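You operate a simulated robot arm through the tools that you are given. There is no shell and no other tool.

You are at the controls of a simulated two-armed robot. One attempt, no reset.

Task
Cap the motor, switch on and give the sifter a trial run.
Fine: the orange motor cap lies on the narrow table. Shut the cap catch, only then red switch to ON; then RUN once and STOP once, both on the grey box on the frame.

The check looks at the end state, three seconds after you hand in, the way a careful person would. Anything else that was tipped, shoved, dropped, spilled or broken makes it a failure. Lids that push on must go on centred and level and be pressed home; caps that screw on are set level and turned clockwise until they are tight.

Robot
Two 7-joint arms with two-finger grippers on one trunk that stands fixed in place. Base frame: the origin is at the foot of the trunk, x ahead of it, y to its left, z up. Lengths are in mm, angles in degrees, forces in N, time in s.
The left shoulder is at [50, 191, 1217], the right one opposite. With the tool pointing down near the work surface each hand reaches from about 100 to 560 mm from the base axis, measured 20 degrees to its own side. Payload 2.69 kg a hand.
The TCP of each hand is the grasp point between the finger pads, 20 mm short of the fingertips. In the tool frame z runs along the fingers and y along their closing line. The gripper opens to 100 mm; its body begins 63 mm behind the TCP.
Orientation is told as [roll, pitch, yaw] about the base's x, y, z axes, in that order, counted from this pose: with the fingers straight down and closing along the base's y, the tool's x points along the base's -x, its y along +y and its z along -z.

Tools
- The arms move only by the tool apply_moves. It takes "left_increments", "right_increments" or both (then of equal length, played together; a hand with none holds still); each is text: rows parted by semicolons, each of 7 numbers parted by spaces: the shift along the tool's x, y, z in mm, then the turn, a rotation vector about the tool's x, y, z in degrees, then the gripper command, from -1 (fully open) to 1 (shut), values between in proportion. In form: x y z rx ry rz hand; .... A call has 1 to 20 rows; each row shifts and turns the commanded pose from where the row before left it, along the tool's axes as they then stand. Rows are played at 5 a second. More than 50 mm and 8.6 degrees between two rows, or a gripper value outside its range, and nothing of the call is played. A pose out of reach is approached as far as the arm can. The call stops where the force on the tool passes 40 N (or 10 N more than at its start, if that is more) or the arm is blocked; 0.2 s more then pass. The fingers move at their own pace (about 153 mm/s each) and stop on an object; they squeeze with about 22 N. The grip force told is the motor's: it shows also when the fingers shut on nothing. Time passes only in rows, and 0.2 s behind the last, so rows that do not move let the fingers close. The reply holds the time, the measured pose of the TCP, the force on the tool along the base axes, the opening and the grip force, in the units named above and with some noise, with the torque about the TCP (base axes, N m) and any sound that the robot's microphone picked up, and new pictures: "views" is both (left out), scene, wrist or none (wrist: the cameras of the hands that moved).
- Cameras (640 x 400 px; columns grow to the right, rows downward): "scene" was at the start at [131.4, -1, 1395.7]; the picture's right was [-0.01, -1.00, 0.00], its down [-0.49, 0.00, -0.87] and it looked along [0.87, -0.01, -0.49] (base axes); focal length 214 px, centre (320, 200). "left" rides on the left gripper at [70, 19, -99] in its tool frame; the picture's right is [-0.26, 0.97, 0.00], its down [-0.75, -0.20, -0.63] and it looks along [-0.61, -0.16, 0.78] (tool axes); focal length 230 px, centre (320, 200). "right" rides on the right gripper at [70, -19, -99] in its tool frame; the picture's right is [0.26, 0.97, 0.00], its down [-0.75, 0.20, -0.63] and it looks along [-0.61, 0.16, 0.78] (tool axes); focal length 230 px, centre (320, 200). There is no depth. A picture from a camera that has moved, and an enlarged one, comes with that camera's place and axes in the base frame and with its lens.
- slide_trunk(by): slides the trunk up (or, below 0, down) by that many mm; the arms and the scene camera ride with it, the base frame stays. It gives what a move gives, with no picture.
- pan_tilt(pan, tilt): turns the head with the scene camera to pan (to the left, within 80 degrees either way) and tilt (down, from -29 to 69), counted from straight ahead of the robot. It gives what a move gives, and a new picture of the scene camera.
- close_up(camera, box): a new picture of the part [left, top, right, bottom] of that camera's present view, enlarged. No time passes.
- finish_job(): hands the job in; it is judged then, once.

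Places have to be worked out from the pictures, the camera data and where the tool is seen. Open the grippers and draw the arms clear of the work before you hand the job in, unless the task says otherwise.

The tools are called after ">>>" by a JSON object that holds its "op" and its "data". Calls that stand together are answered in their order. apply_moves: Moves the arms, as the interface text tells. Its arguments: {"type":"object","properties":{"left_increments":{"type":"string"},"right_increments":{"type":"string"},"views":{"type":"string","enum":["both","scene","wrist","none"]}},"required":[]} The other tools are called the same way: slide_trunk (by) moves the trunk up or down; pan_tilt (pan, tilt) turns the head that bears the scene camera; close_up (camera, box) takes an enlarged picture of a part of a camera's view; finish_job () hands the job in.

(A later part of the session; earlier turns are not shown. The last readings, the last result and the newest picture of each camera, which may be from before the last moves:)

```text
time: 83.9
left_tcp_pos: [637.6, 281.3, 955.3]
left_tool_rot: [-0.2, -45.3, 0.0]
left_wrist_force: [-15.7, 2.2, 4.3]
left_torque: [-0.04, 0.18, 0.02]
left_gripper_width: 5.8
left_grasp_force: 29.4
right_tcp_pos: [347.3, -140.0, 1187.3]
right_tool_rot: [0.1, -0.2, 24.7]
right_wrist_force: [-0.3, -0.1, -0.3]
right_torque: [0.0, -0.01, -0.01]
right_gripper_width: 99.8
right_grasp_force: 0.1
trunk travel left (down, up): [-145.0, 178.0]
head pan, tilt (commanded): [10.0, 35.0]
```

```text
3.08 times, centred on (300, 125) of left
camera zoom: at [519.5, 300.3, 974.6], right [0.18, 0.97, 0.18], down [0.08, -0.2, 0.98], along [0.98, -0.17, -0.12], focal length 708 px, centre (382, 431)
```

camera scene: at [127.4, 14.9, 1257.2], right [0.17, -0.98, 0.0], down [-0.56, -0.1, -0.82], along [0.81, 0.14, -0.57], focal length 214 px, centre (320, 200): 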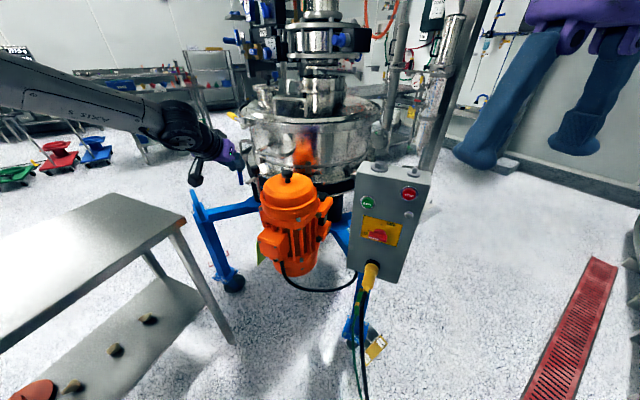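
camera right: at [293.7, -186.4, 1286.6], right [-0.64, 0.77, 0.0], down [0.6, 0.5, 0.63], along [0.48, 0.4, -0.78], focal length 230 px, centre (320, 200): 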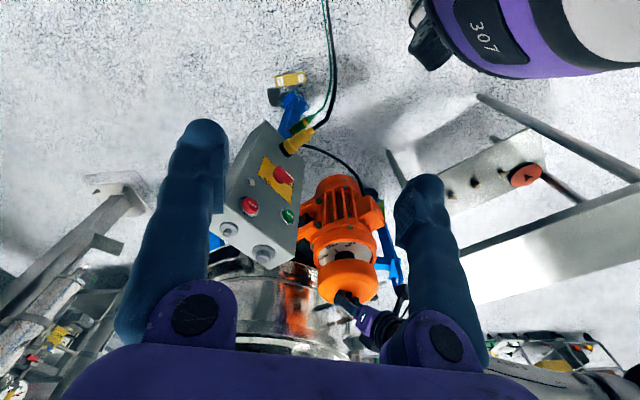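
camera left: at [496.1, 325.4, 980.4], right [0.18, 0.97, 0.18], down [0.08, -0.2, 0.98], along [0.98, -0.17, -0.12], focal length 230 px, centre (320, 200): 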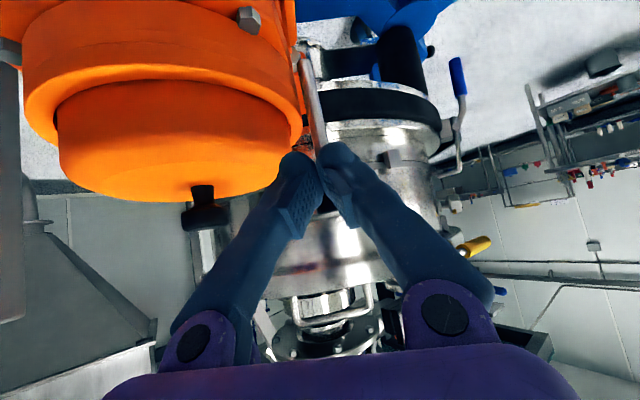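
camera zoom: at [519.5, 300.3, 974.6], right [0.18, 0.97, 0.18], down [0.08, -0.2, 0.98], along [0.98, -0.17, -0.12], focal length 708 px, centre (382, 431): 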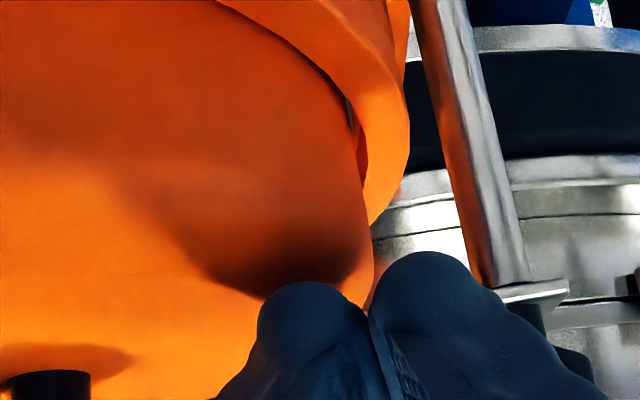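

A stop is felt (−16 N in x). I'll back off in −x, then lift clear to see how the blade lies.

>>> {"op": "apply_moves", "data": {"left_increments": "3.5 0 -3.5 0 0 0 1; 3.5 0 -3.5 0 0 0 1; 0 0 -30 0 0 0 1; 0 0 -40 0 0 0 1; 0 10 -30 0 0 0 1; 0 0 0 0 0 0 1", "views": "both"}}

>>> {"op": "close_up", "data": {"camera": "right", "box": [320, 220, 400, 300]}}

>>> {"op": "close_up", "data": {"camera": "scene", "box": [240, 155, 320, 215]}}

>>> {"op": "close_up", "data": {"camera": "left", "box": [120, 0, 400, 180]}}

```text
time: 85.3
left_tcp_pos: [557.4, 290.4, 1025.1]
left_tool_rot: [-0.1, -45.1, 0.1]
left_wrist_force: [0.3, 0.0, 0.3]
left_torque: [0.01, 0.0, -0.02]
left_gripper_width: 0.0
left_grasp_force: 29.5
right_tcp_pos: [348.6, -142.0, 1187.9]
right_tool_rot: [0.2, 0.0, 24.8]
right_wrist_force: [0.8, -0.1, 0.3]
right_torque: [-0.02, 0.0, -0.02]
right_gripper_width: 100.0
right_grasp_force: 0.0
trunk travel left (down, up): [-145.0, 178.0]
head pan, tilt (commanded): [10.0, 35.0]
camera scene: at [127.8, 15.1, 1257.1], right [0.17, -0.98, 0.0], down [-0.57, -0.1, -0.82], along [0.81, 0.14, -0.57], focal length 214 px, centre (320, 200)
camera left: at [437.7, 309.9, 1043.8], right [0.18, 0.97, 0.18], down [0.08, -0.2, 0.98], along [0.98, -0.16, -0.12], focal length 230 px, centre (320, 200)
```

scene: 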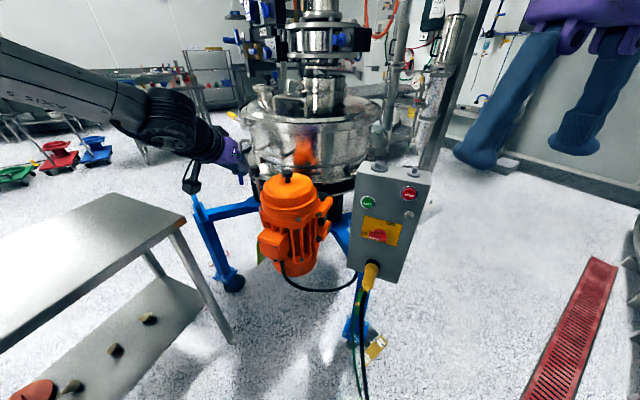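
left: 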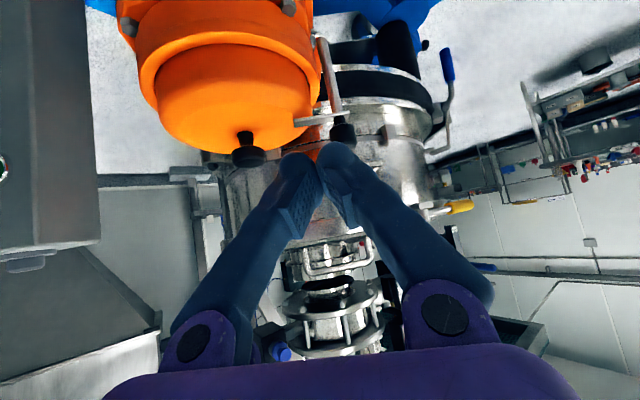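

```text
5.00 times, centred on (360, 260) of right
camera zoom: at [293.5, -186.5, 1286.6], right [-0.64, 0.77, 0.0], down [0.6, 0.5, 0.63], along [0.48, 0.4, -0.78], focal length 1150 px, centre (120, -100)
```

zoom: 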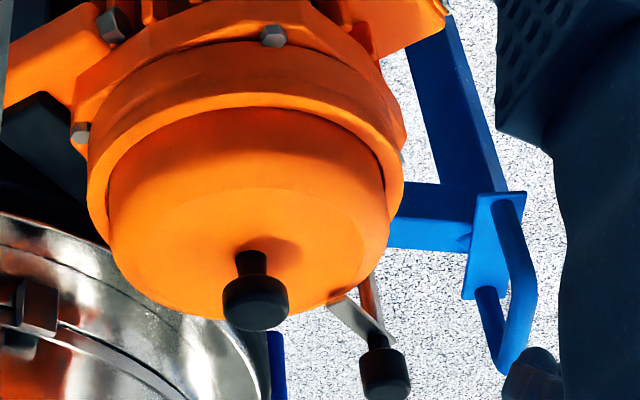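

```text
6.67 times, centred on (280, 185) of scene
camera zoom: at [127.8, 15.1, 1257.1], right [0.17, -0.98, 0.0], down [-0.57, -0.1, -0.82], along [0.81, 0.14, -0.57], focal length 1430 px, centre (587, 300)
```

zoom: 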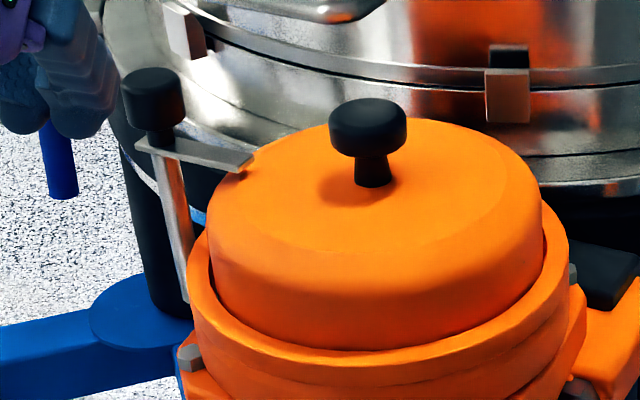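

```text
2.22 times, centred on (260, 90) of left
camera zoom: at [437.7, 309.9, 1043.8], right [0.18, 0.97, 0.18], down [0.08, -0.2, 0.98], along [0.98, -0.16, -0.12], focal length 511 px, centre (453, 444)
```

zoom: 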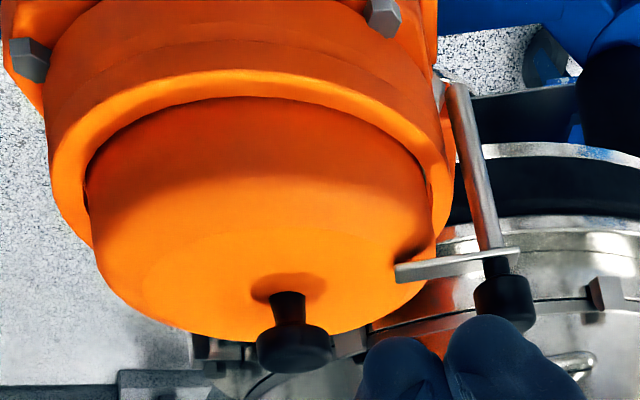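

The blade now lies over the cap edge at about 260° (toward the cap centre would be ~268°). To make sure it's fully shut I'll come in again nearer the blade's tip, with the second fingertip clear of the post, and push until it stops.

>>> {"op": "apply_moves", "data": {"left_increments": "0 -6.5 30 0 0 0 1; 0 -7 40 0 0 0 1; 0 0 20 0 0 0 1; 0 0 0 0 0 0 1", "views": "none"}}

>>> {"op": "close_up", "data": {"camera": "left", "box": [200, 60, 400, 190]}}

>>> {"op": "close_up", "data": {"camera": "right", "box": [330, 250, 390, 290]}}

>>> {"op": "close_up", "data": {"camera": "scene", "box": [245, 155, 295, 190]}}

```text
time: 86.3
left_tcp_pos: [620.7, 282.4, 962.0]
left_tool_rot: [-0.2, -45.2, 0.0]
left_wrist_force: [0.8, 0.6, -0.2]
left_torque: [-0.04, 0.01, 0.0]
left_gripper_width: 0.0
left_grasp_force: 29.3
right_tcp_pos: [348.5, -141.5, 1188.2]
right_tool_rot: [0.1, 0.0, 24.8]
right_wrist_force: [0.6, -0.3, -1.0]
right_torque: [0.01, -0.02, -0.04]
right_gripper_width: 100.1
right_grasp_force: 0.2
trunk travel left (down, up): [-145.0, 178.0]
head pan, tilt (commanded): [10.0, 35.0]
```

```text
3.08 times, centred on (300, 125) of left
camera zoom: at [501.9, 300.1, 980.1], right [0.18, 0.97, 0.18], down [0.08, -0.2, 0.98], along [0.98, -0.17, -0.12], focal length 708 px, centre (382, 431)
```

zoom: 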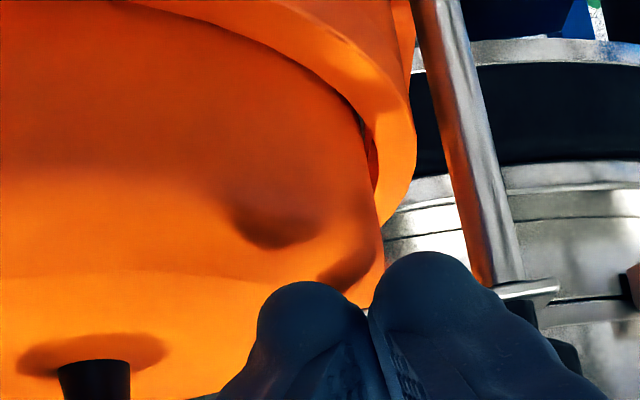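

```text
10.00 times, centred on (360, 270) of right
camera zoom: at [293.1, -186.6, 1286.8], right [-0.64, 0.77, 0.0], down [0.6, 0.5, 0.63], along [0.48, 0.4, -0.78], focal length 2301 px, centre (-80, -500)
```

zoom: 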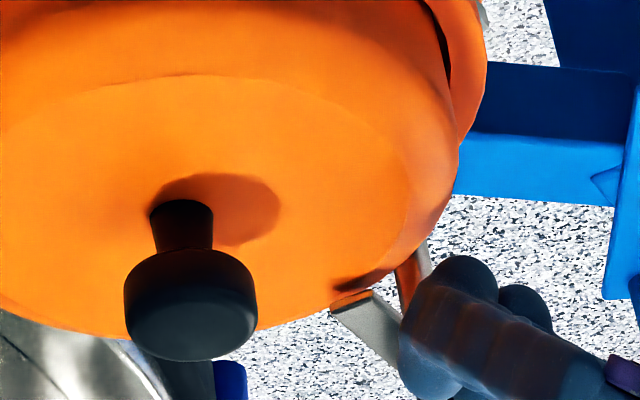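

```text
11.43 times, centred on (270, 172) of scene
camera zoom: at [127.4, 15.1, 1257.2], right [0.17, -0.98, 0.0], down [-0.56, -0.1, -0.82], along [0.81, 0.14, -0.57], focal length 2451 px, centre (891, 514)
```

zoom: 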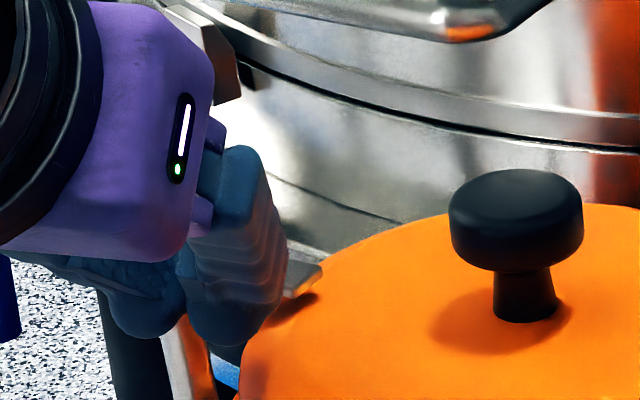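

I'll shift 4 mm in −y and 5 mm down, then push +x in small steps toward the blade near its tip.

>>> {"op": "apply_moves", "data": {"left_increments": "3.5 -4 3.5 0 0 0 1; -2.1 0 2.1 0 0 0 1; -2.1 0 2.1 0 0 0 1; -2.1 0 2.1 0 0 0 1; -2.1 0 2.1 0 0 0 1; 0 0 0 0 0 0 1", "views": "none"}}

>>> {"op": "apply_moves", "data": {"left_increments": "-1.4 0 1.4 0 0 0 1; -1.4 0 1.4 0 0 0 1; 0 0 0 0 0 0 1", "views": "none"}}

>>> {"op": "close_up", "data": {"camera": "right", "box": [330, 250, 390, 290]}}

>>> {"op": "close_up", "data": {"camera": "scene", "box": [245, 155, 295, 190]}}

```text
time: 87.7
left_tcp_pos: [634.3, 274.3, 957.3]
left_tool_rot: [-0.1, -45.3, -0.2]
left_wrist_force: [0.0, 0.3, 0.5]
left_torque: [0.01, -0.02, -0.02]
left_gripper_width: 0.3
left_grasp_force: 30.0
right_tcp_pos: [348.8, -142.2, 1188.0]
right_tool_rot: [0.1, -0.1, 24.8]
right_wrist_force: [0.5, -0.4, -0.5]
right_torque: [-0.02, -0.03, 0.01]
right_gripper_width: 99.9
right_grasp_force: 0.0
trunk travel left (down, up): [-145.0, 178.0]
head pan, tilt (commanded): [10.0, 35.0]
```

```text
time: 88.5
left_tcp_pos: [638.2, 274.3, 955.6]
left_tool_rot: [-0.1, -45.3, 0.0]
left_wrist_force: [-7.8, 1.7, 4.0]
left_torque: [-0.02, 0.13, -0.02]
left_gripper_width: 0.0
left_grasp_force: 29.4
right_tcp_pos: [346.7, -141.3, 1188.5]
right_tool_rot: [0.0, -0.1, 24.8]
right_wrist_force: [-0.4, -0.5, -0.3]
right_torque: [0.01, 0.0, 0.01]
right_gripper_width: 100.0
right_grasp_force: 0.0
trunk travel left (down, up): [-145.0, 178.0]
head pan, tilt (commanded): [10.0, 35.0]
```

```text
10.00 times, centred on (360, 270) of right
camera zoom: at [292.0, -186.5, 1287.2], right [-0.64, 0.77, 0.0], down [0.6, 0.5, 0.63], along [0.49, 0.4, -0.78], focal length 2301 px, centre (-80, -500)
```

zoom: 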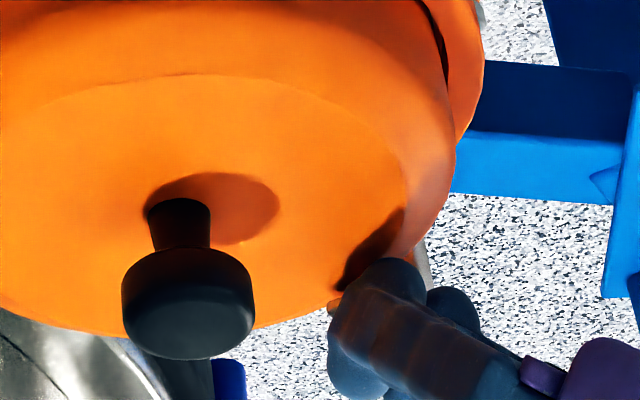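

```text
11.43 times, centred on (270, 172) of scene
camera zoom: at [126.3, 15.1, 1257.4], right [0.17, -0.98, 0.0], down [-0.56, -0.1, -0.82], along [0.81, 0.14, -0.57], focal length 2451 px, centre (891, 514)
```

zoom: 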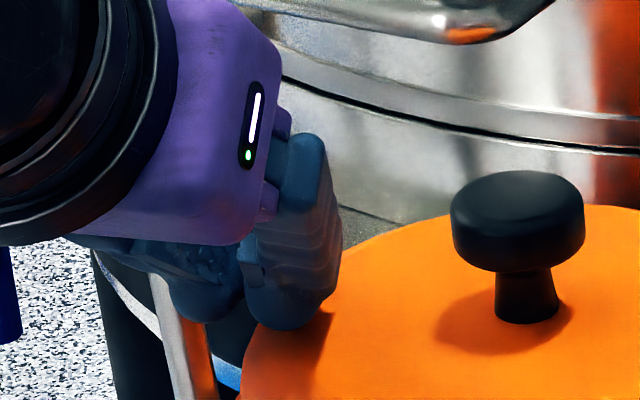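

Contact at the same x (638) now without the post involved, so this looks like the blade's stop. One more firmer push to confirm it doesn't move on.

>>> {"op": "apply_moves", "data": {"left_increments": "-1.4 0 1.4 0 0 0 1; -1.4 0 1.4 0 0 0 1; 0 0 0 0 0 0 1", "views": "none"}}

```text
time: 89.3
left_tcp_pos: [643.0, 272.8, 960.0]
left_tool_rot: [-0.2, -45.6, -0.1]
left_wrist_force: [0.8, 0.1, 12.6]
left_torque: [-0.08, -0.03, -0.13]
left_gripper_width: 0.0
left_grasp_force: 30.0
right_tcp_pos: [347.3, -141.1, 1188.0]
right_tool_rot: [0.2, -0.1, 24.8]
right_wrist_force: [-0.6, -0.8, 0.3]
right_torque: [-0.01, -0.01, -0.03]
right_gripper_width: 100.0
right_grasp_force: 0.0
trunk travel left (down, up): [-145.0, 178.0]
head pan, tilt (commanded): [10.0, 35.0]
```

The fingertip climbed onto the blade instead of moving it, so the blade is at its stop. I'll lift off and withdraw to look.

>>> {"op": "apply_moves", "data": {"left_increments": "-7 0 -7 0 0 0 1; -7 0 -7 0 0 0 1; 0 0 -30 0 0 0 1; 0 0 -40 0 0 0 1; 0 10 -30 0 0 0 1; 0 0 0 0 0 0 1", "views": "none"}}

>>> {"op": "close_up", "data": {"camera": "right", "box": [310, 220, 390, 290]}}

>>> {"op": "close_up", "data": {"camera": "scene", "box": [240, 155, 320, 215]}}

>>> {"op": "close_up", "data": {"camera": "left", "box": [120, 0, 400, 180]}}

```text
time: 90.7
left_tcp_pos: [569.5, 283.9, 1045.9]
left_tool_rot: [-0.1, -45.1, 0.0]
left_wrist_force: [0.3, 0.0, 0.6]
left_torque: [0.02, 0.0, -0.01]
left_gripper_width: 0.0
left_grasp_force: 29.2
right_tcp_pos: [349.9, -141.9, 1187.3]
right_tool_rot: [0.1, 0.0, 24.8]
right_wrist_force: [-0.6, 0.1, 0.2]
right_torque: [0.0, 0.03, 0.0]
right_gripper_width: 99.8
right_grasp_force: 0.0
trunk travel left (down, up): [-145.0, 178.0]
head pan, tilt (commanded): [10.0, 35.0]
```

```text
5.71 times, centred on (350, 255) of right
camera zoom: at [293.5, -186.6, 1286.6], right [-0.64, 0.77, 0.0], down [0.6, 0.5, 0.63], along [0.48, 0.4, -0.78], focal length 1315 px, centre (149, -114)
```

zoom: 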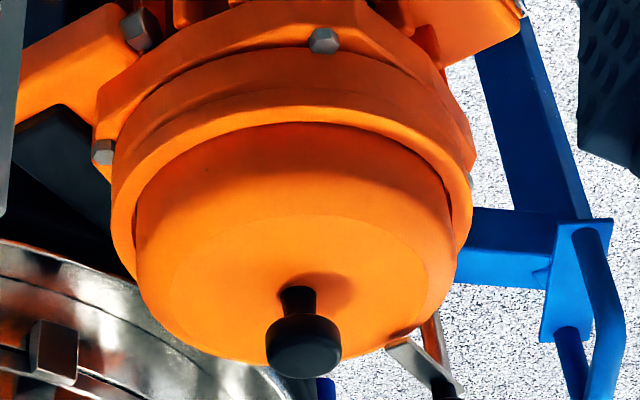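

```text
6.67 times, centred on (280, 185) of scene
camera zoom: at [127.8, 15.0, 1257.1], right [0.17, -0.98, 0.0], down [-0.57, -0.1, -0.82], along [0.81, 0.14, -0.57], focal length 1430 px, centre (587, 300)
```

zoom: 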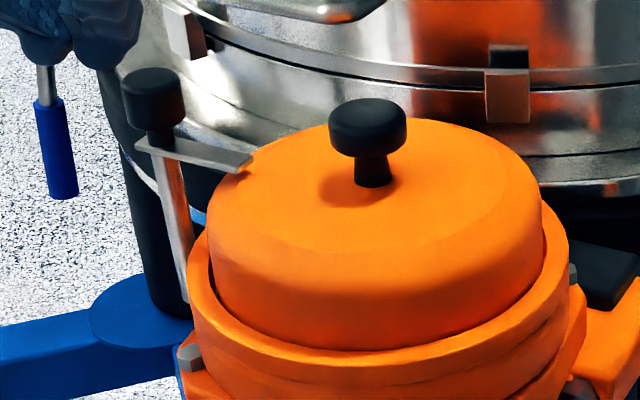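

```text
2.22 times, centred on (260, 90) of left
camera zoom: at [451.5, 303.0, 1065.5], right [0.18, 0.97, 0.18], down [0.08, -0.2, 0.98], along [0.98, -0.16, -0.12], focal length 511 px, centre (453, 444)
```

zoom: 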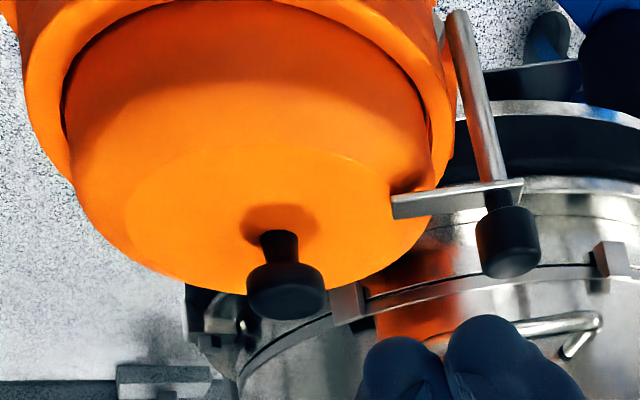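

The blade rests over the cap's edge against its stop: the catch is shut. Now the switch box: I'll study the red switch and buttons in close-up.

>>> {"op": "close_up", "data": {"camera": "scene", "box": [340, 150, 440, 290]}}

>>> {"op": "close_up", "data": {"camera": "scene", "box": [355, 210, 415, 250]}}

>>> {"op": "close_up", "data": {"camera": "right", "box": [200, 110, 320, 270]}}

>>> {"op": "close_up", "data": {"camera": "right", "box": [245, 150, 305, 190]}}

```text
2.86 times, centred on (390, 220) of scene
camera zoom: at [127.8, 15.0, 1257.1], right [0.17, -0.98, 0.0], down [-0.57, -0.1, -0.82], along [0.81, 0.14, -0.57], focal length 613 px, centre (120, 143)
```

zoom: 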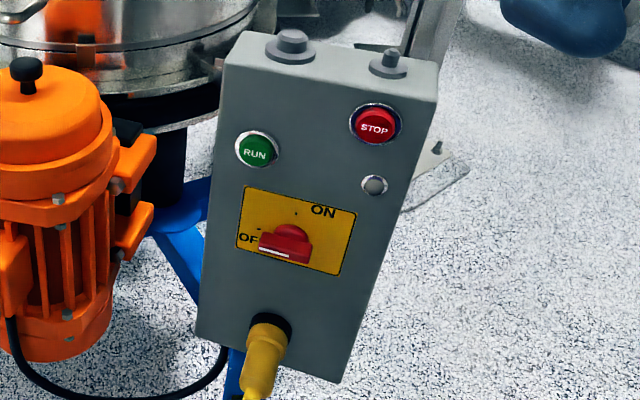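

```text
10.00 times, centred on (385, 230) of scene
camera zoom: at [127.8, 15.0, 1257.1], right [0.17, -0.98, 0.0], down [-0.57, -0.1, -0.82], along [0.81, 0.14, -0.57], focal length 2145 px, centre (-330, -100)
```

zoom: 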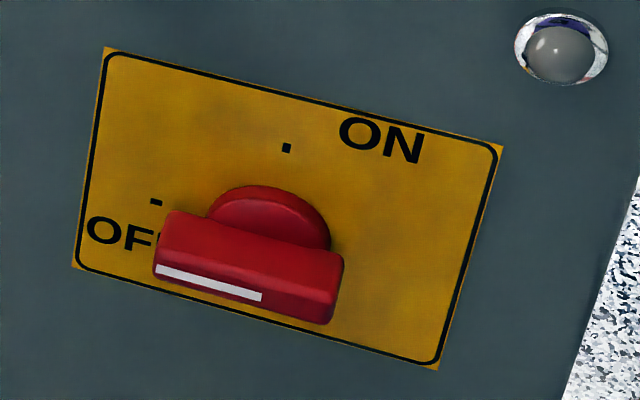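

```text
2.50 times, centred on (260, 190) of right
camera zoom: at [293.5, -186.6, 1286.6], right [-0.64, 0.77, 0.0], down [0.6, 0.5, 0.63], along [0.48, 0.4, -0.78], focal length 575 px, centre (470, 225)
```

zoom: 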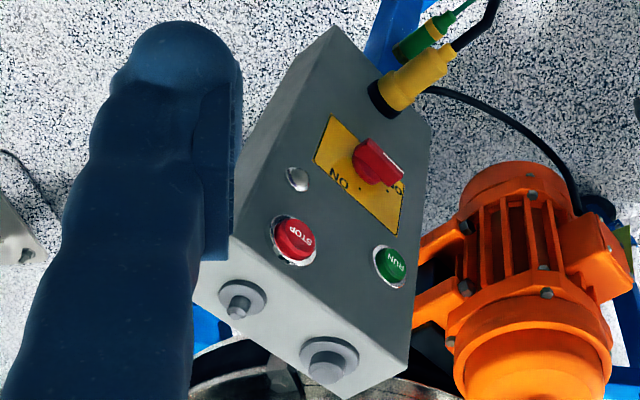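

```text
10.00 times, centred on (275, 170) of right
camera zoom: at [293.5, -186.6, 1286.6], right [-0.64, 0.77, 0.0], down [0.6, 0.5, 0.63], along [0.48, 0.4, -0.78], focal length 2301 px, centre (770, 500)
```

zoom: 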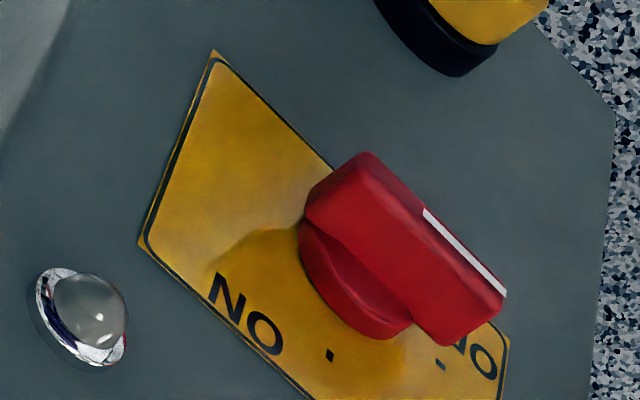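

The plate is on a vertical face whose normal points at azimuth ~164° (press direction (0.96, −0.27, 0)). The red bar is horizontal, centred near (564, −67, 846), about 48 mm long, pointing to OFF at its left; the ON tick is straight up, so it needs a 90° clockwise turn: push its right end down and round. I'll shut the right gripper, turn it to yaw −16 and tilt it 45°, and back the left hand off a little.

>>> {"op": "apply_moves", "data": {"right_increments": "0 0 0 0 0 8.1 1; 0 0 0 0 0 8.1 1; 0 0 0 0 0 8.1 1; 0 0 0 0 0 8.1 1; 0 0 0 0 0 8.1 1; 0 0 0 0 -7.5 0 1; 0 0 0 0 -7.5 0 1; 0 0 0 0 -7.5 0 1; 0 0 0 0 -7.5 0 1; 0 0 0 0 -7.5 0 1; 0 0 0 0 -7.5 0 1; 0 0 0 0 0 0 1", "left_increments": "0 0 -20 0 0 0 1; 0 0 -20 0 0 0 1; 0 0 -20 0 0 0 1; 0 0 0 0 0 0 1; 0 0 0 0 0 0 1; 0 0 0 0 0 0 1; 0 0 0 0 0 0 1; 0 0 0 0 0 0 1; 0 0 0 0 0 0 1; 0 0 0 0 0 0 1; 0 0 0 0 0 0 1; 0 0 0 0 0 0 1", "views": "both"}}

```text
time: 93.3
left_tcp_pos: [528.8, 283.1, 1089.8]
left_tool_rot: [-0.1, -45.2, -0.1]
left_wrist_force: [-0.7, -0.9, 0.4]
left_torque: [0.03, 0.01, 0.0]
left_gripper_width: 0.0
left_grasp_force: 29.3
right_tcp_pos: [349.8, -139.2, 1187.7]
right_tool_rot: [0.1, -45.1, -15.7]
right_wrist_force: [0.4, 0.4, -0.5]
right_torque: [0.02, 0.0, -0.01]
right_gripper_width: 0.0
right_grasp_force: 21.8
trunk travel left (down, up): [-145.0, 178.0]
head pan, tilt (commanded): [10.0, 35.0]
camera scene: at [127.6, 15.0, 1257.2], right [0.17, -0.98, 0.0], down [-0.56, -0.1, -0.82], along [0.81, 0.14, -0.57], focal length 214 px, centre (320, 200)
camera right: at [229.2, -125.5, 1208.2], right [0.09, 0.98, -0.18], down [0.13, 0.17, 0.98], along [0.99, -0.11, -0.12], focal length 230 px, centre (320, 200)
camera left: at [409.6, 302.8, 1108.5], right [0.18, 0.97, 0.18], down [0.08, -0.2, 0.98], along [0.98, -0.17, -0.12], focal length 230 px, centre (320, 200)
```

scene: 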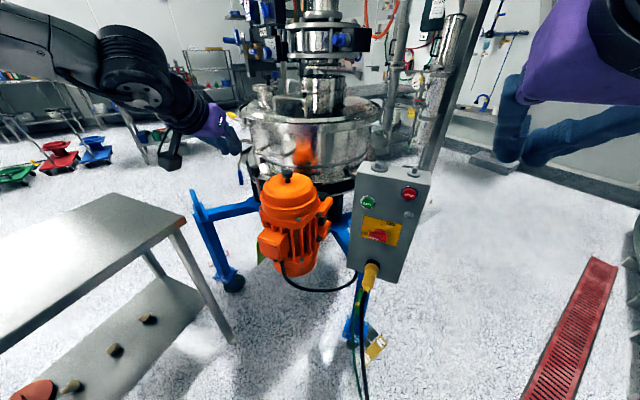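
right: 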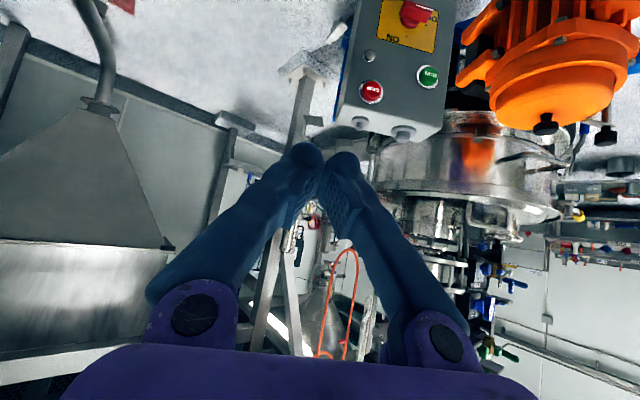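
left: 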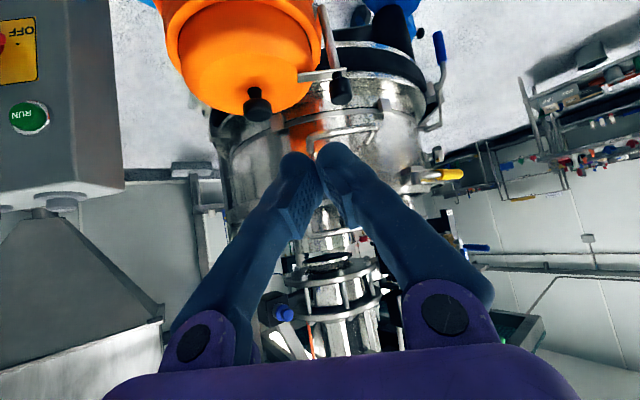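

The right hand is oriented. Moving it to a staging point about 80 mm short of the switch, (497, −78, 943).

>>> {"op": "apply_moves", "data": {"right_increments": "10.6 12.4 32.7 0 0 0 1; 10.6 12.4 32.7 0 0 0 1; 10.6 12.4 32.7 0 0 0 1; 10.6 12.4 32.7 0 0 0 1; 10.6 12.4 32.7 0 0 0 1; 10.6 12.4 32.7 0 0 0 1; 10.6 12.4 32.7 0 0 0 1; 10.6 12.4 32.7 0 0 0 1; 0 0 0 0 0 0 1", "views": "both"}}

>>> {"op": "close_up", "data": {"camera": "scene", "box": [330, 140, 450, 280]}}

```text
time: 95.3
left_tcp_pos: [528.8, 282.6, 1088.6]
left_tool_rot: [-0.2, -45.3, -0.2]
left_wrist_force: [0.8, -0.5, -0.2]
left_torque: [0.0, -0.03, -0.01]
left_gripper_width: 0.1
left_grasp_force: 29.5
right_tcp_pos: [497.8, -79.4, 945.8]
right_tool_rot: [0.2, -45.0, -15.7]
right_wrist_force: [0.1, 0.5, 1.2]
right_torque: [-0.02, 0.0, -0.02]
right_gripper_width: 0.0
right_grasp_force: 22.0
trunk travel left (down, up): [-145.0, 178.0]
head pan, tilt (commanded): [10.0, 35.0]
camera scene: at [127.4, 15.1, 1257.2], right [0.17, -0.98, 0.0], down [-0.56, -0.1, -0.82], along [0.81, 0.14, -0.57], focal length 214 px, centre (320, 200)
camera right: at [377.0, -64.4, 965.6], right [0.09, 0.98, -0.18], down [0.14, 0.17, 0.98], along [0.99, -0.11, -0.12], focal length 230 px, centre (320, 200)
```

scene: 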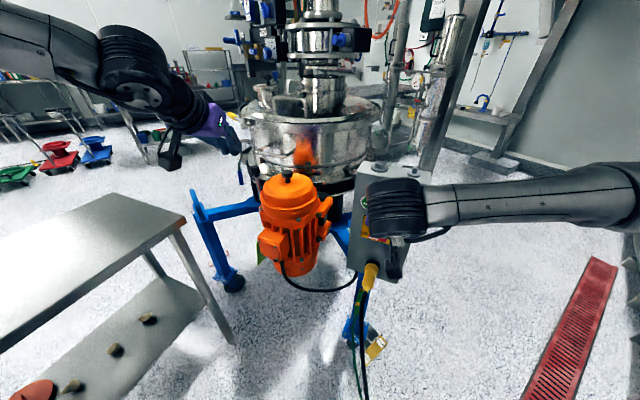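
right: 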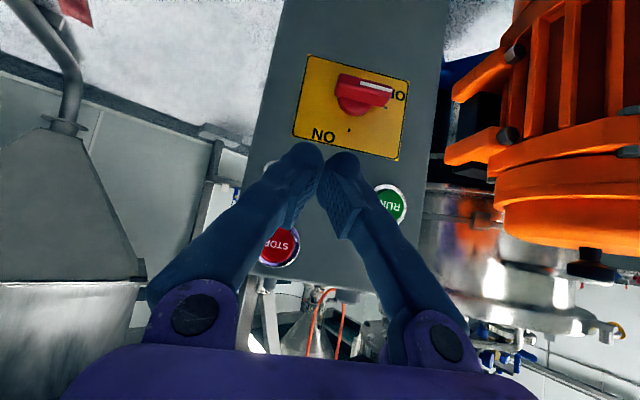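

```text
2.86 times, centred on (390, 210) of scene
camera zoom: at [127.4, 15.1, 1257.2], right [0.17, -0.98, 0.0], down [-0.56, -0.1, -0.82], along [0.81, 0.14, -0.57], focal length 613 px, centre (120, 171)
```

zoom: 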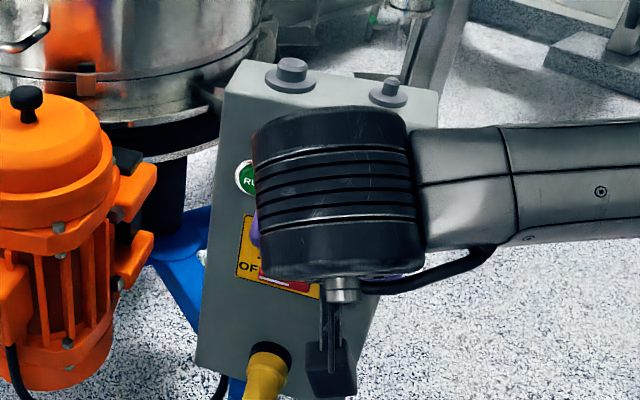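

The wrist camera sees the switch face-on. I'll zoom to locate the bar and the buttons precisely.

>>> {"op": "close_up", "data": {"camera": "right", "box": [280, 40, 420, 170]}}

>>> {"op": "close_up", "data": {"camera": "right", "box": [240, 150, 420, 280]}}

```text
3.08 times, centred on (350, 105) of right
camera zoom: at [377.0, -64.4, 965.6], right [0.09, 0.98, -0.18], down [0.14, 0.17, 0.98], along [0.99, -0.11, -0.12], focal length 708 px, centre (228, 492)
```

zoom: 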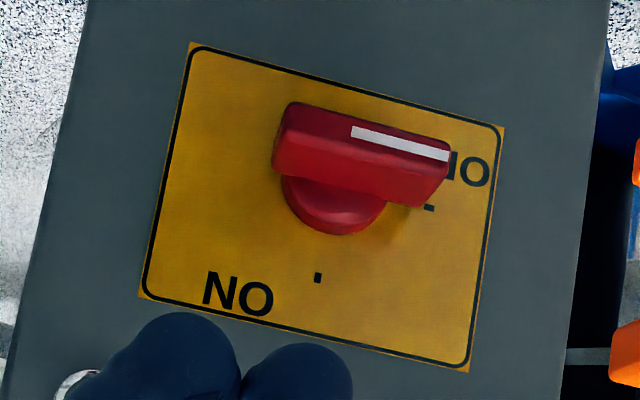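

```text
3.08 times, centred on (330, 215) of right
camera zoom: at [377.0, -64.4, 965.6], right [0.09, 0.98, -0.18], down [0.14, 0.17, 0.98], along [0.99, -0.11, -0.12], focal length 708 px, centre (289, 154)
```

zoom: 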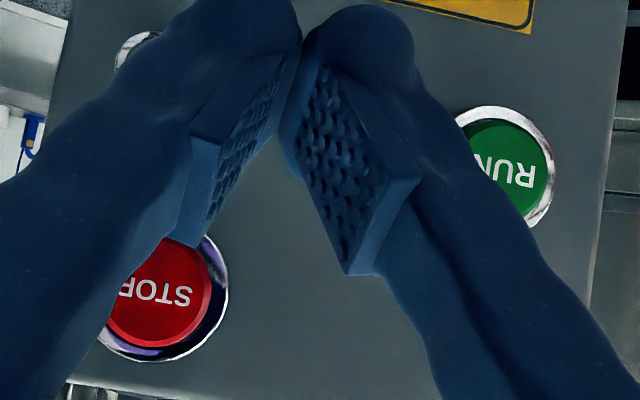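

Geometry from the wrist view: switch axis at the plate (584, −72, 840), ON tick 31 mm straight above, OFF tick 32 mm to the left; the bar is 47 mm long, 13 mm thick, standing 10–25 mm off the plate. I'll advance so the fingertips hover above the bar's right end.

>>> {"op": "apply_moves", "data": {"right_increments": "1.7 1.4 22 0 0 0 1; 1.7 1.4 22 0 0 0 1; 1.0 0.7 22 0 0 0 1; 0.5 0.5 18 0 0 0 1; 0 0 0 0 0 0 1", "views": "wrist"}}

>>> {"op": "close_up", "data": {"camera": "right", "box": [240, 60, 420, 200]}}

>>> {"op": "close_up", "data": {"camera": "left", "box": [0, 0, 160, 160]}}

```text
time: 96.5
left_tcp_pos: [527.4, 283.6, 1090.5]
left_tool_rot: [-0.2, -45.2, 0.0]
left_wrist_force: [0.3, 0.9, 0.3]
left_torque: [-0.04, 0.01, 0.0]
left_gripper_width: 0.0
left_grasp_force: 29.4
right_tcp_pos: [553.2, -92.0, 880.5]
right_tool_rot: [0.0, -45.0, -15.8]
right_wrist_force: [0.0, 0.1, 0.1]
right_torque: [-0.01, 0.04, -0.01]
right_gripper_width: 0.0
right_grasp_force: 22.2
trunk travel left (down, up): [-145.0, 178.0]
head pan, tilt (commanded): [10.0, 35.0]
camera right: at [433.2, -75.8, 901.5], right [0.09, 0.98, -0.18], down [0.14, 0.17, 0.98], along [0.99, -0.11, -0.12], focal length 230 px, centre (320, 200)
```

right: 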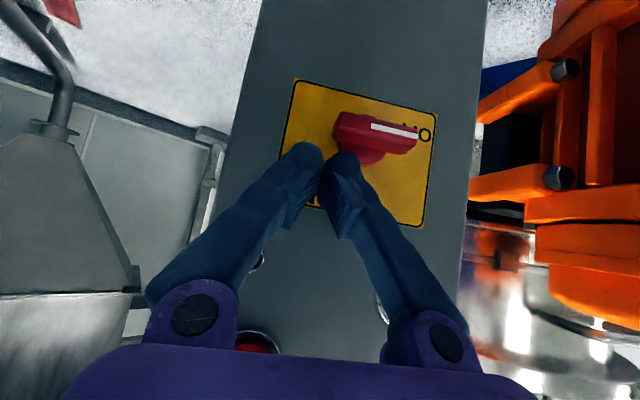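

```text
2.86 times, centred on (330, 130) of right
camera zoom: at [433.2, -75.8, 901.5], right [0.09, 0.98, -0.18], down [0.14, 0.17, 0.98], along [0.99, -0.11, -0.12], focal length 657 px, centre (291, 400)
```

zoom: 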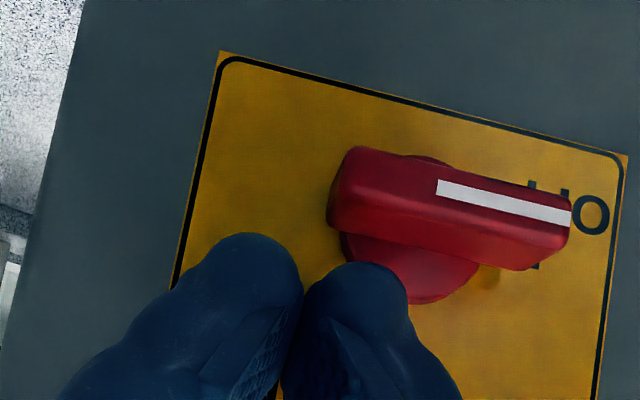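

```text
2.50 times, centred on (80, 80) of left
camera zoom: at [409.5, 302.8, 1108.5], right [0.18, 0.97, 0.18], down [0.08, -0.2, 0.98], along [0.98, -0.17, -0.12], focal length 575 px, centre (920, 500)
```

zoom: 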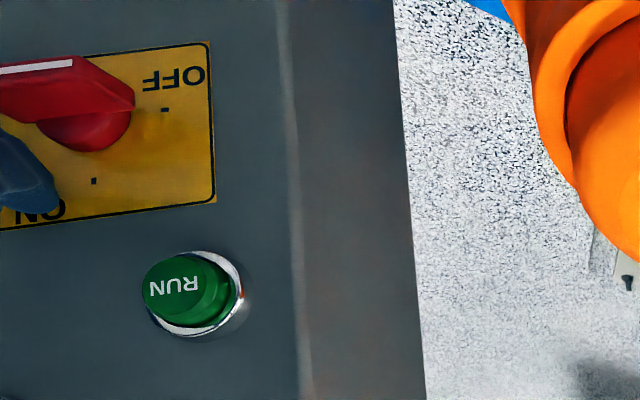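

The inner fingertip hovers above the bar's right end. I'll press down along the first part of the arc (to about 30°) and read the force.

>>> {"op": "apply_moves", "data": {"right_increments": "4.2 0 4.2 0 0 0 1; 3.8 0 3.8 0 0 0 1; 3.45 -3.1 3.45 0 0 0 1; 3.45 -3.1 3.45 0 0 0 1; 0 0 0 0 0 0 1", "views": "wrist"}}

>>> {"op": "close_up", "data": {"camera": "right", "box": [240, 60, 420, 200]}}

>>> {"op": "close_up", "data": {"camera": "left", "box": [0, 0, 120, 100]}}

```text
time: 97.7
left_tcp_pos: [528.8, 283.7, 1090.3]
left_tool_rot: [-0.2, -45.2, 0.0]
left_wrist_force: [0.6, -1.0, -0.9]
left_torque: [0.03, -0.02, -0.02]
left_gripper_width: 0.2
left_grasp_force: 29.4
right_tcp_pos: [549.8, -97.0, 859.4]
right_tool_rot: [0.1, -45.0, -15.9]
right_wrist_force: [0.0, 0.5, 0.5]
right_torque: [0.01, 0.01, -0.02]
right_gripper_width: 0.1
right_grasp_force: 21.5
trunk travel left (down, up): [-145.0, 178.0]
head pan, tilt (commanded): [10.0, 35.0]
camera right: at [430.5, -81.8, 879.2], right [0.09, 0.98, -0.18], down [0.14, 0.17, 0.98], along [0.99, -0.11, -0.12], focal length 230 px, centre (320, 200)
```

right: 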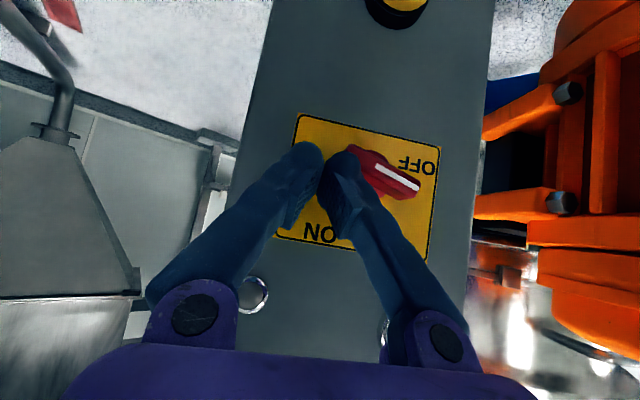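

```text
2.86 times, centred on (330, 130) of right
camera zoom: at [430.5, -81.8, 879.2], right [0.09, 0.98, -0.18], down [0.14, 0.17, 0.98], along [0.99, -0.11, -0.12], focal length 657 px, centre (291, 400)
```

zoom: 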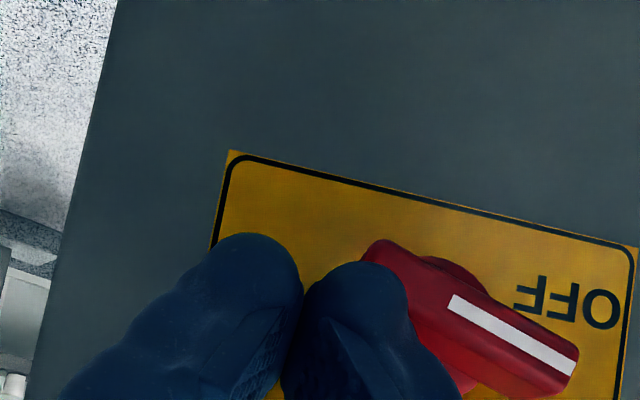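

```text
4.00 times, centred on (60, 50) of left
camera zoom: at [409.5, 302.9, 1108.5], right [0.18, 0.97, 0.18], down [0.08, -0.2, 0.98], along [0.98, -0.17, -0.12], focal length 920 px, centre (1360, 800)
```

zoom: 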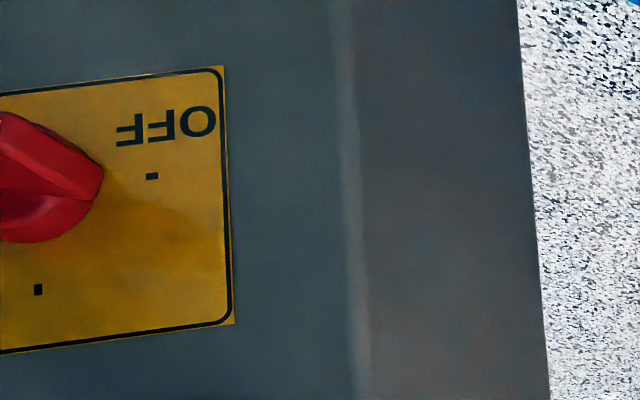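

The switch turns easily (about 25° so far). Continue along the arc to about 60°.

>>> {"op": "apply_moves", "data": {"right_increments": "3.5 -0.3 4.6 0 0 0 1; 3.5 -0.3 4.6 0 0 0 1; 0 0 0 0 0 0 1", "views": "none"}}

>>> {"op": "close_up", "data": {"camera": "right", "box": [240, 80, 440, 240]}}

```text
time: 98.5
left_tcp_pos: [528.1, 283.6, 1090.2]
left_tool_rot: [-0.2, -45.2, 0.1]
left_wrist_force: [0.7, -0.4, 0.0]
left_torque: [0.0, 0.01, 0.0]
left_gripper_width: 0.2
left_grasp_force: 29.5
right_tcp_pos: [552.8, -97.8, 848.0]
right_tool_rot: [0.1, -45.1, -15.8]
right_wrist_force: [-1.4, 0.4, -0.3]
right_torque: [0.0, 0.04, 0.0]
right_gripper_width: 0.0
right_grasp_force: 21.6
trunk travel left (down, up): [-145.0, 178.0]
head pan, tilt (commanded): [10.0, 35.0]
```

```text
2.50 times, centred on (340, 160) of right
camera zoom: at [431.6, -82.4, 867.9], right [0.09, 0.98, -0.18], down [0.14, 0.17, 0.98], along [0.99, -0.11, -0.12], focal length 575 px, centre (270, 300)
```

zoom: 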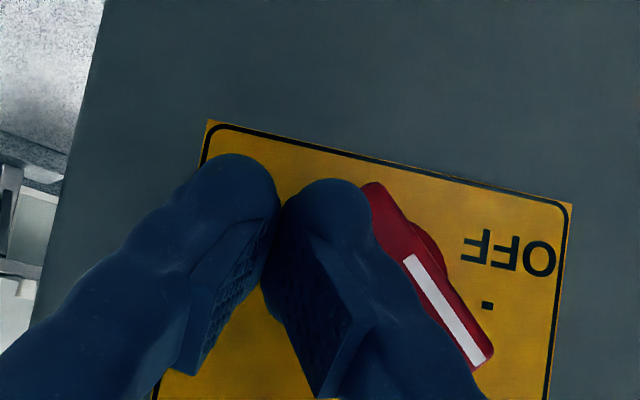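

Now about 45°. Continue down and leftward.

>>> {"op": "apply_moves", "data": {"right_increments": "3.7 2.6 3.7 0 0 0 1; 3.7 2.6 3.7 0 0 0 1; 2.7 4 2.7 0 0 0 1; 0 0 0 0 0 0 1", "views": "none"}}

>>> {"op": "close_up", "data": {"camera": "right", "box": [240, 80, 440, 240]}}

>>> {"op": "close_up", "data": {"camera": "left", "box": [0, 0, 120, 100]}}

```text
time: 99.5
left_tcp_pos: [526.2, 281.6, 1093.0]
left_tool_rot: [0.1, -45.3, -0.2]
left_wrist_force: [-0.2, 0.3, -0.7]
left_torque: [0.02, 0.03, -0.03]
left_gripper_width: 0.2
left_grasp_force: 29.8
right_tcp_pos: [551.5, -93.2, 834.4]
right_tool_rot: [0.2, -45.3, -16.2]
right_wrist_force: [-16.1, -24.9, 18.4]
right_torque: [0.61, -0.32, 0.03]
right_gripper_width: 0.2
right_grasp_force: 21.5
trunk travel left (down, up): [-145.0, 178.0]
head pan, tilt (commanded): [10.0, 35.0]
```

```text
2.50 times, centred on (340, 160) of right
camera zoom: at [432.3, -75.6, 855.1], right [0.09, 0.98, -0.18], down [0.13, 0.17, 0.98], along [0.99, -0.11, -0.11], focal length 575 px, centre (270, 300)
```

zoom: 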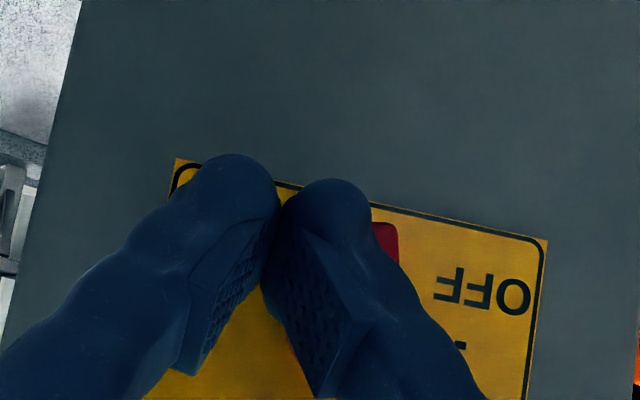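

```text
4.00 times, centred on (60, 50) of left
camera zoom: at [406.8, 301.1, 1110.7], right [0.18, 0.97, 0.18], down [0.08, -0.2, 0.98], along [0.98, -0.17, -0.11], focal length 920 px, centre (1360, 800)
```

zoom: 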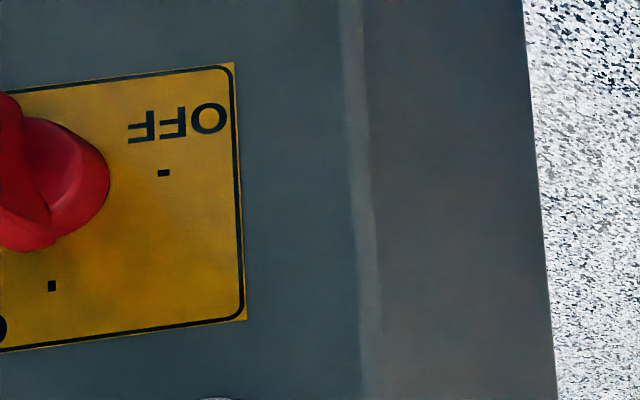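

There's about 35 N against the switch's end stop. I'll back off to the right, then withdraw to check the switch's position.

>>> {"op": "apply_moves", "data": {"right_increments": "0 -4 0 0 0 0 1; 0 -6 0 0 0 0 1; 0 0 -25 0 0 0 1; 0 0 -40 0 0 0 1; 0 0 0 0 0 0 1", "views": "wrist"}}

>>> {"op": "close_up", "data": {"camera": "right", "box": [260, 60, 440, 220]}}

>>> {"op": "close_up", "data": {"camera": "left", "box": [0, 0, 120, 100]}}

```text
time: 100.7
left_tcp_pos: [528.7, 284.8, 1089.2]
left_tool_rot: [0.0, -45.0, -0.1]
left_wrist_force: [-0.2, -0.6, 0.0]
left_torque: [0.04, -0.04, -0.01]
left_gripper_width: 0.0
left_grasp_force: 29.4
right_tcp_pos: [504.9, -86.4, 879.4]
right_tool_rot: [0.1, -45.0, -15.7]
right_wrist_force: [-0.4, -0.9, -0.2]
right_torque: [0.0, 0.0, -0.02]
right_gripper_width: 0.0
right_grasp_force: 22.2
trunk travel left (down, up): [-145.0, 178.0]
head pan, tilt (commanded): [10.0, 35.0]
camera right: at [385.3, -70.8, 900.0], right [0.09, 0.98, -0.18], down [0.14, 0.17, 0.98], along [0.99, -0.11, -0.12], focal length 230 px, centre (320, 200)
```

right: 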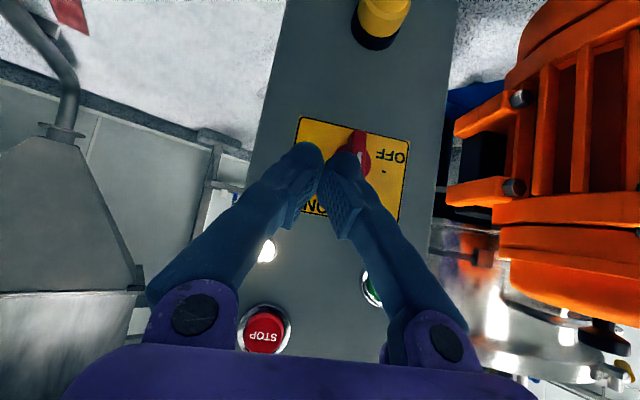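

```text
2.50 times, centred on (350, 140) of right
camera zoom: at [385.3, -70.8, 900.0], right [0.09, 0.98, -0.18], down [0.14, 0.17, 0.98], along [0.99, -0.11, -0.12], focal length 575 px, centre (245, 350)
```

zoom: 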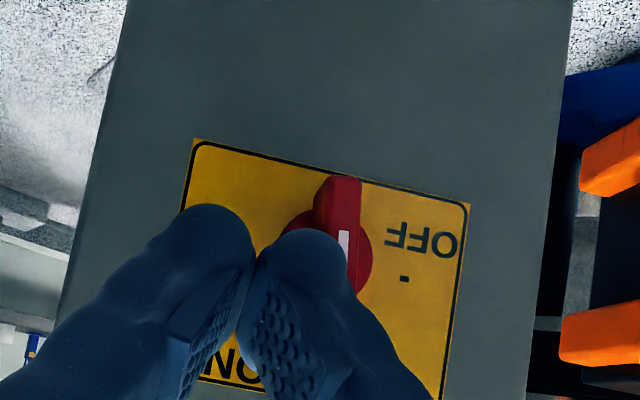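

```text
4.00 times, centred on (60, 50) of left
camera zoom: at [409.7, 302.8, 1108.4], right [0.18, 0.97, 0.18], down [0.08, -0.2, 0.98], along [0.98, -0.17, -0.12], focal length 920 px, centre (1360, 800)
```

zoom: 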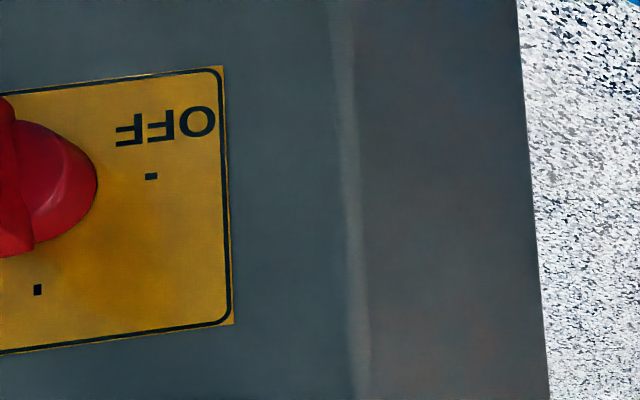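

The switch now points up to ON and the indicator lamp on the box is lit. Next is RUN, near (587, −25.5, 933). I'll bring the inner fingertip in line with it, about 25 mm short of the button.

>>> {"op": "apply_moves", "data": {"right_increments": "-21 23.3 -9 0 0 0 1; -21 23.3 -9 0 0 0 1; -21 23.2 -9 0 0 0 1; 0 0 0 0 0 0 1; 0 0 0 0 0 0 1", "views": "both"}}

>>> {"op": "close_up", "data": {"camera": "right", "box": [260, 100, 420, 220]}}

>>> {"op": "close_up", "data": {"camera": "left", "box": [0, 60, 120, 180]}}

```text
time: 101.9
left_tcp_pos: [528.4, 283.9, 1089.3]
left_tool_rot: [-0.2, -45.1, -0.1]
left_wrist_force: [0.1, -0.3, 0.3]
left_torque: [0.02, 0.0, 0.03]
left_gripper_width: 0.0
left_grasp_force: 29.7
right_tcp_pos: [549.6, -26.5, 941.2]
right_tool_rot: [0.2, -45.0, -15.8]
right_wrist_force: [-0.6, -0.3, 0.2]
right_torque: [-0.05, 0.01, -0.03]
right_gripper_width: 0.0
right_grasp_force: 22.2
trunk travel left (down, up): [-145.0, 178.0]
head pan, tilt (commanded): [10.0, 35.0]
camera scene: at [127.5, 15.2, 1257.2], right [0.17, -0.98, 0.0], down [-0.56, -0.1, -0.82], along [0.81, 0.14, -0.57], focal length 214 px, centre (320, 200)
camera right: at [429.4, -10.8, 962.1], right [0.09, 0.98, -0.18], down [0.14, 0.17, 0.98], along [0.99, -0.11, -0.12], focal length 230 px, centre (320, 200)
```

scene: 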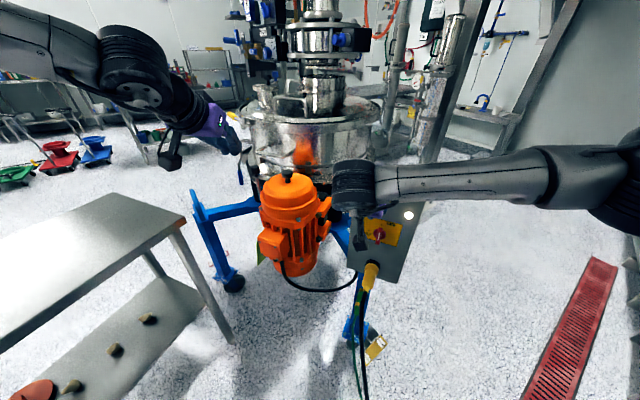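
right: 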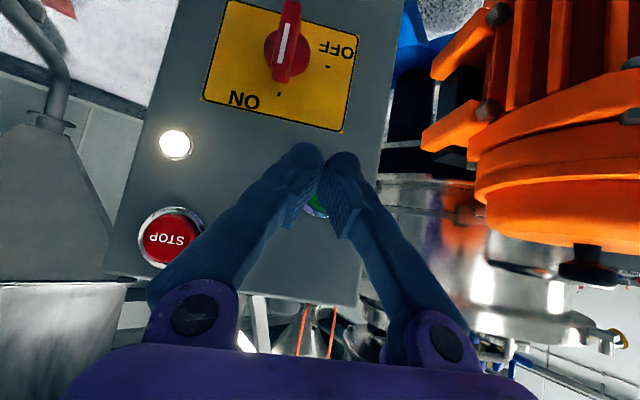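

```text
3.33 times, centred on (340, 160) of right
camera zoom: at [429.4, -10.8, 962.1], right [0.09, 0.98, -0.18], down [0.14, 0.17, 0.98], along [0.99, -0.11, -0.12], focal length 767 px, centre (253, 333)
```

zoom: 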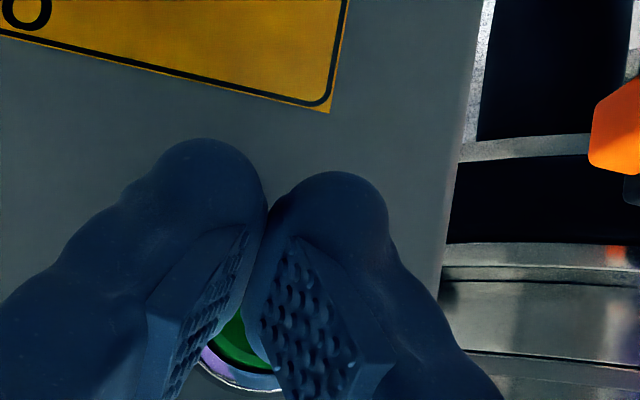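

```text
3.33 times, centred on (60, 120) of left
camera zoom: at [409.5, 302.9, 1108.5], right [0.18, 0.97, 0.18], down [0.08, -0.2, 0.98], along [0.98, -0.17, -0.12], focal length 767 px, centre (1187, 467)
```

zoom: 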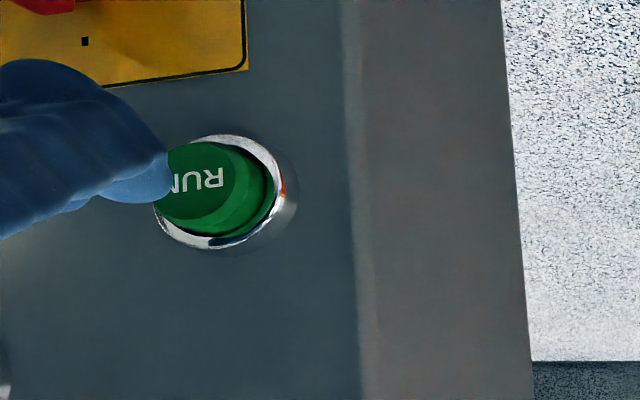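

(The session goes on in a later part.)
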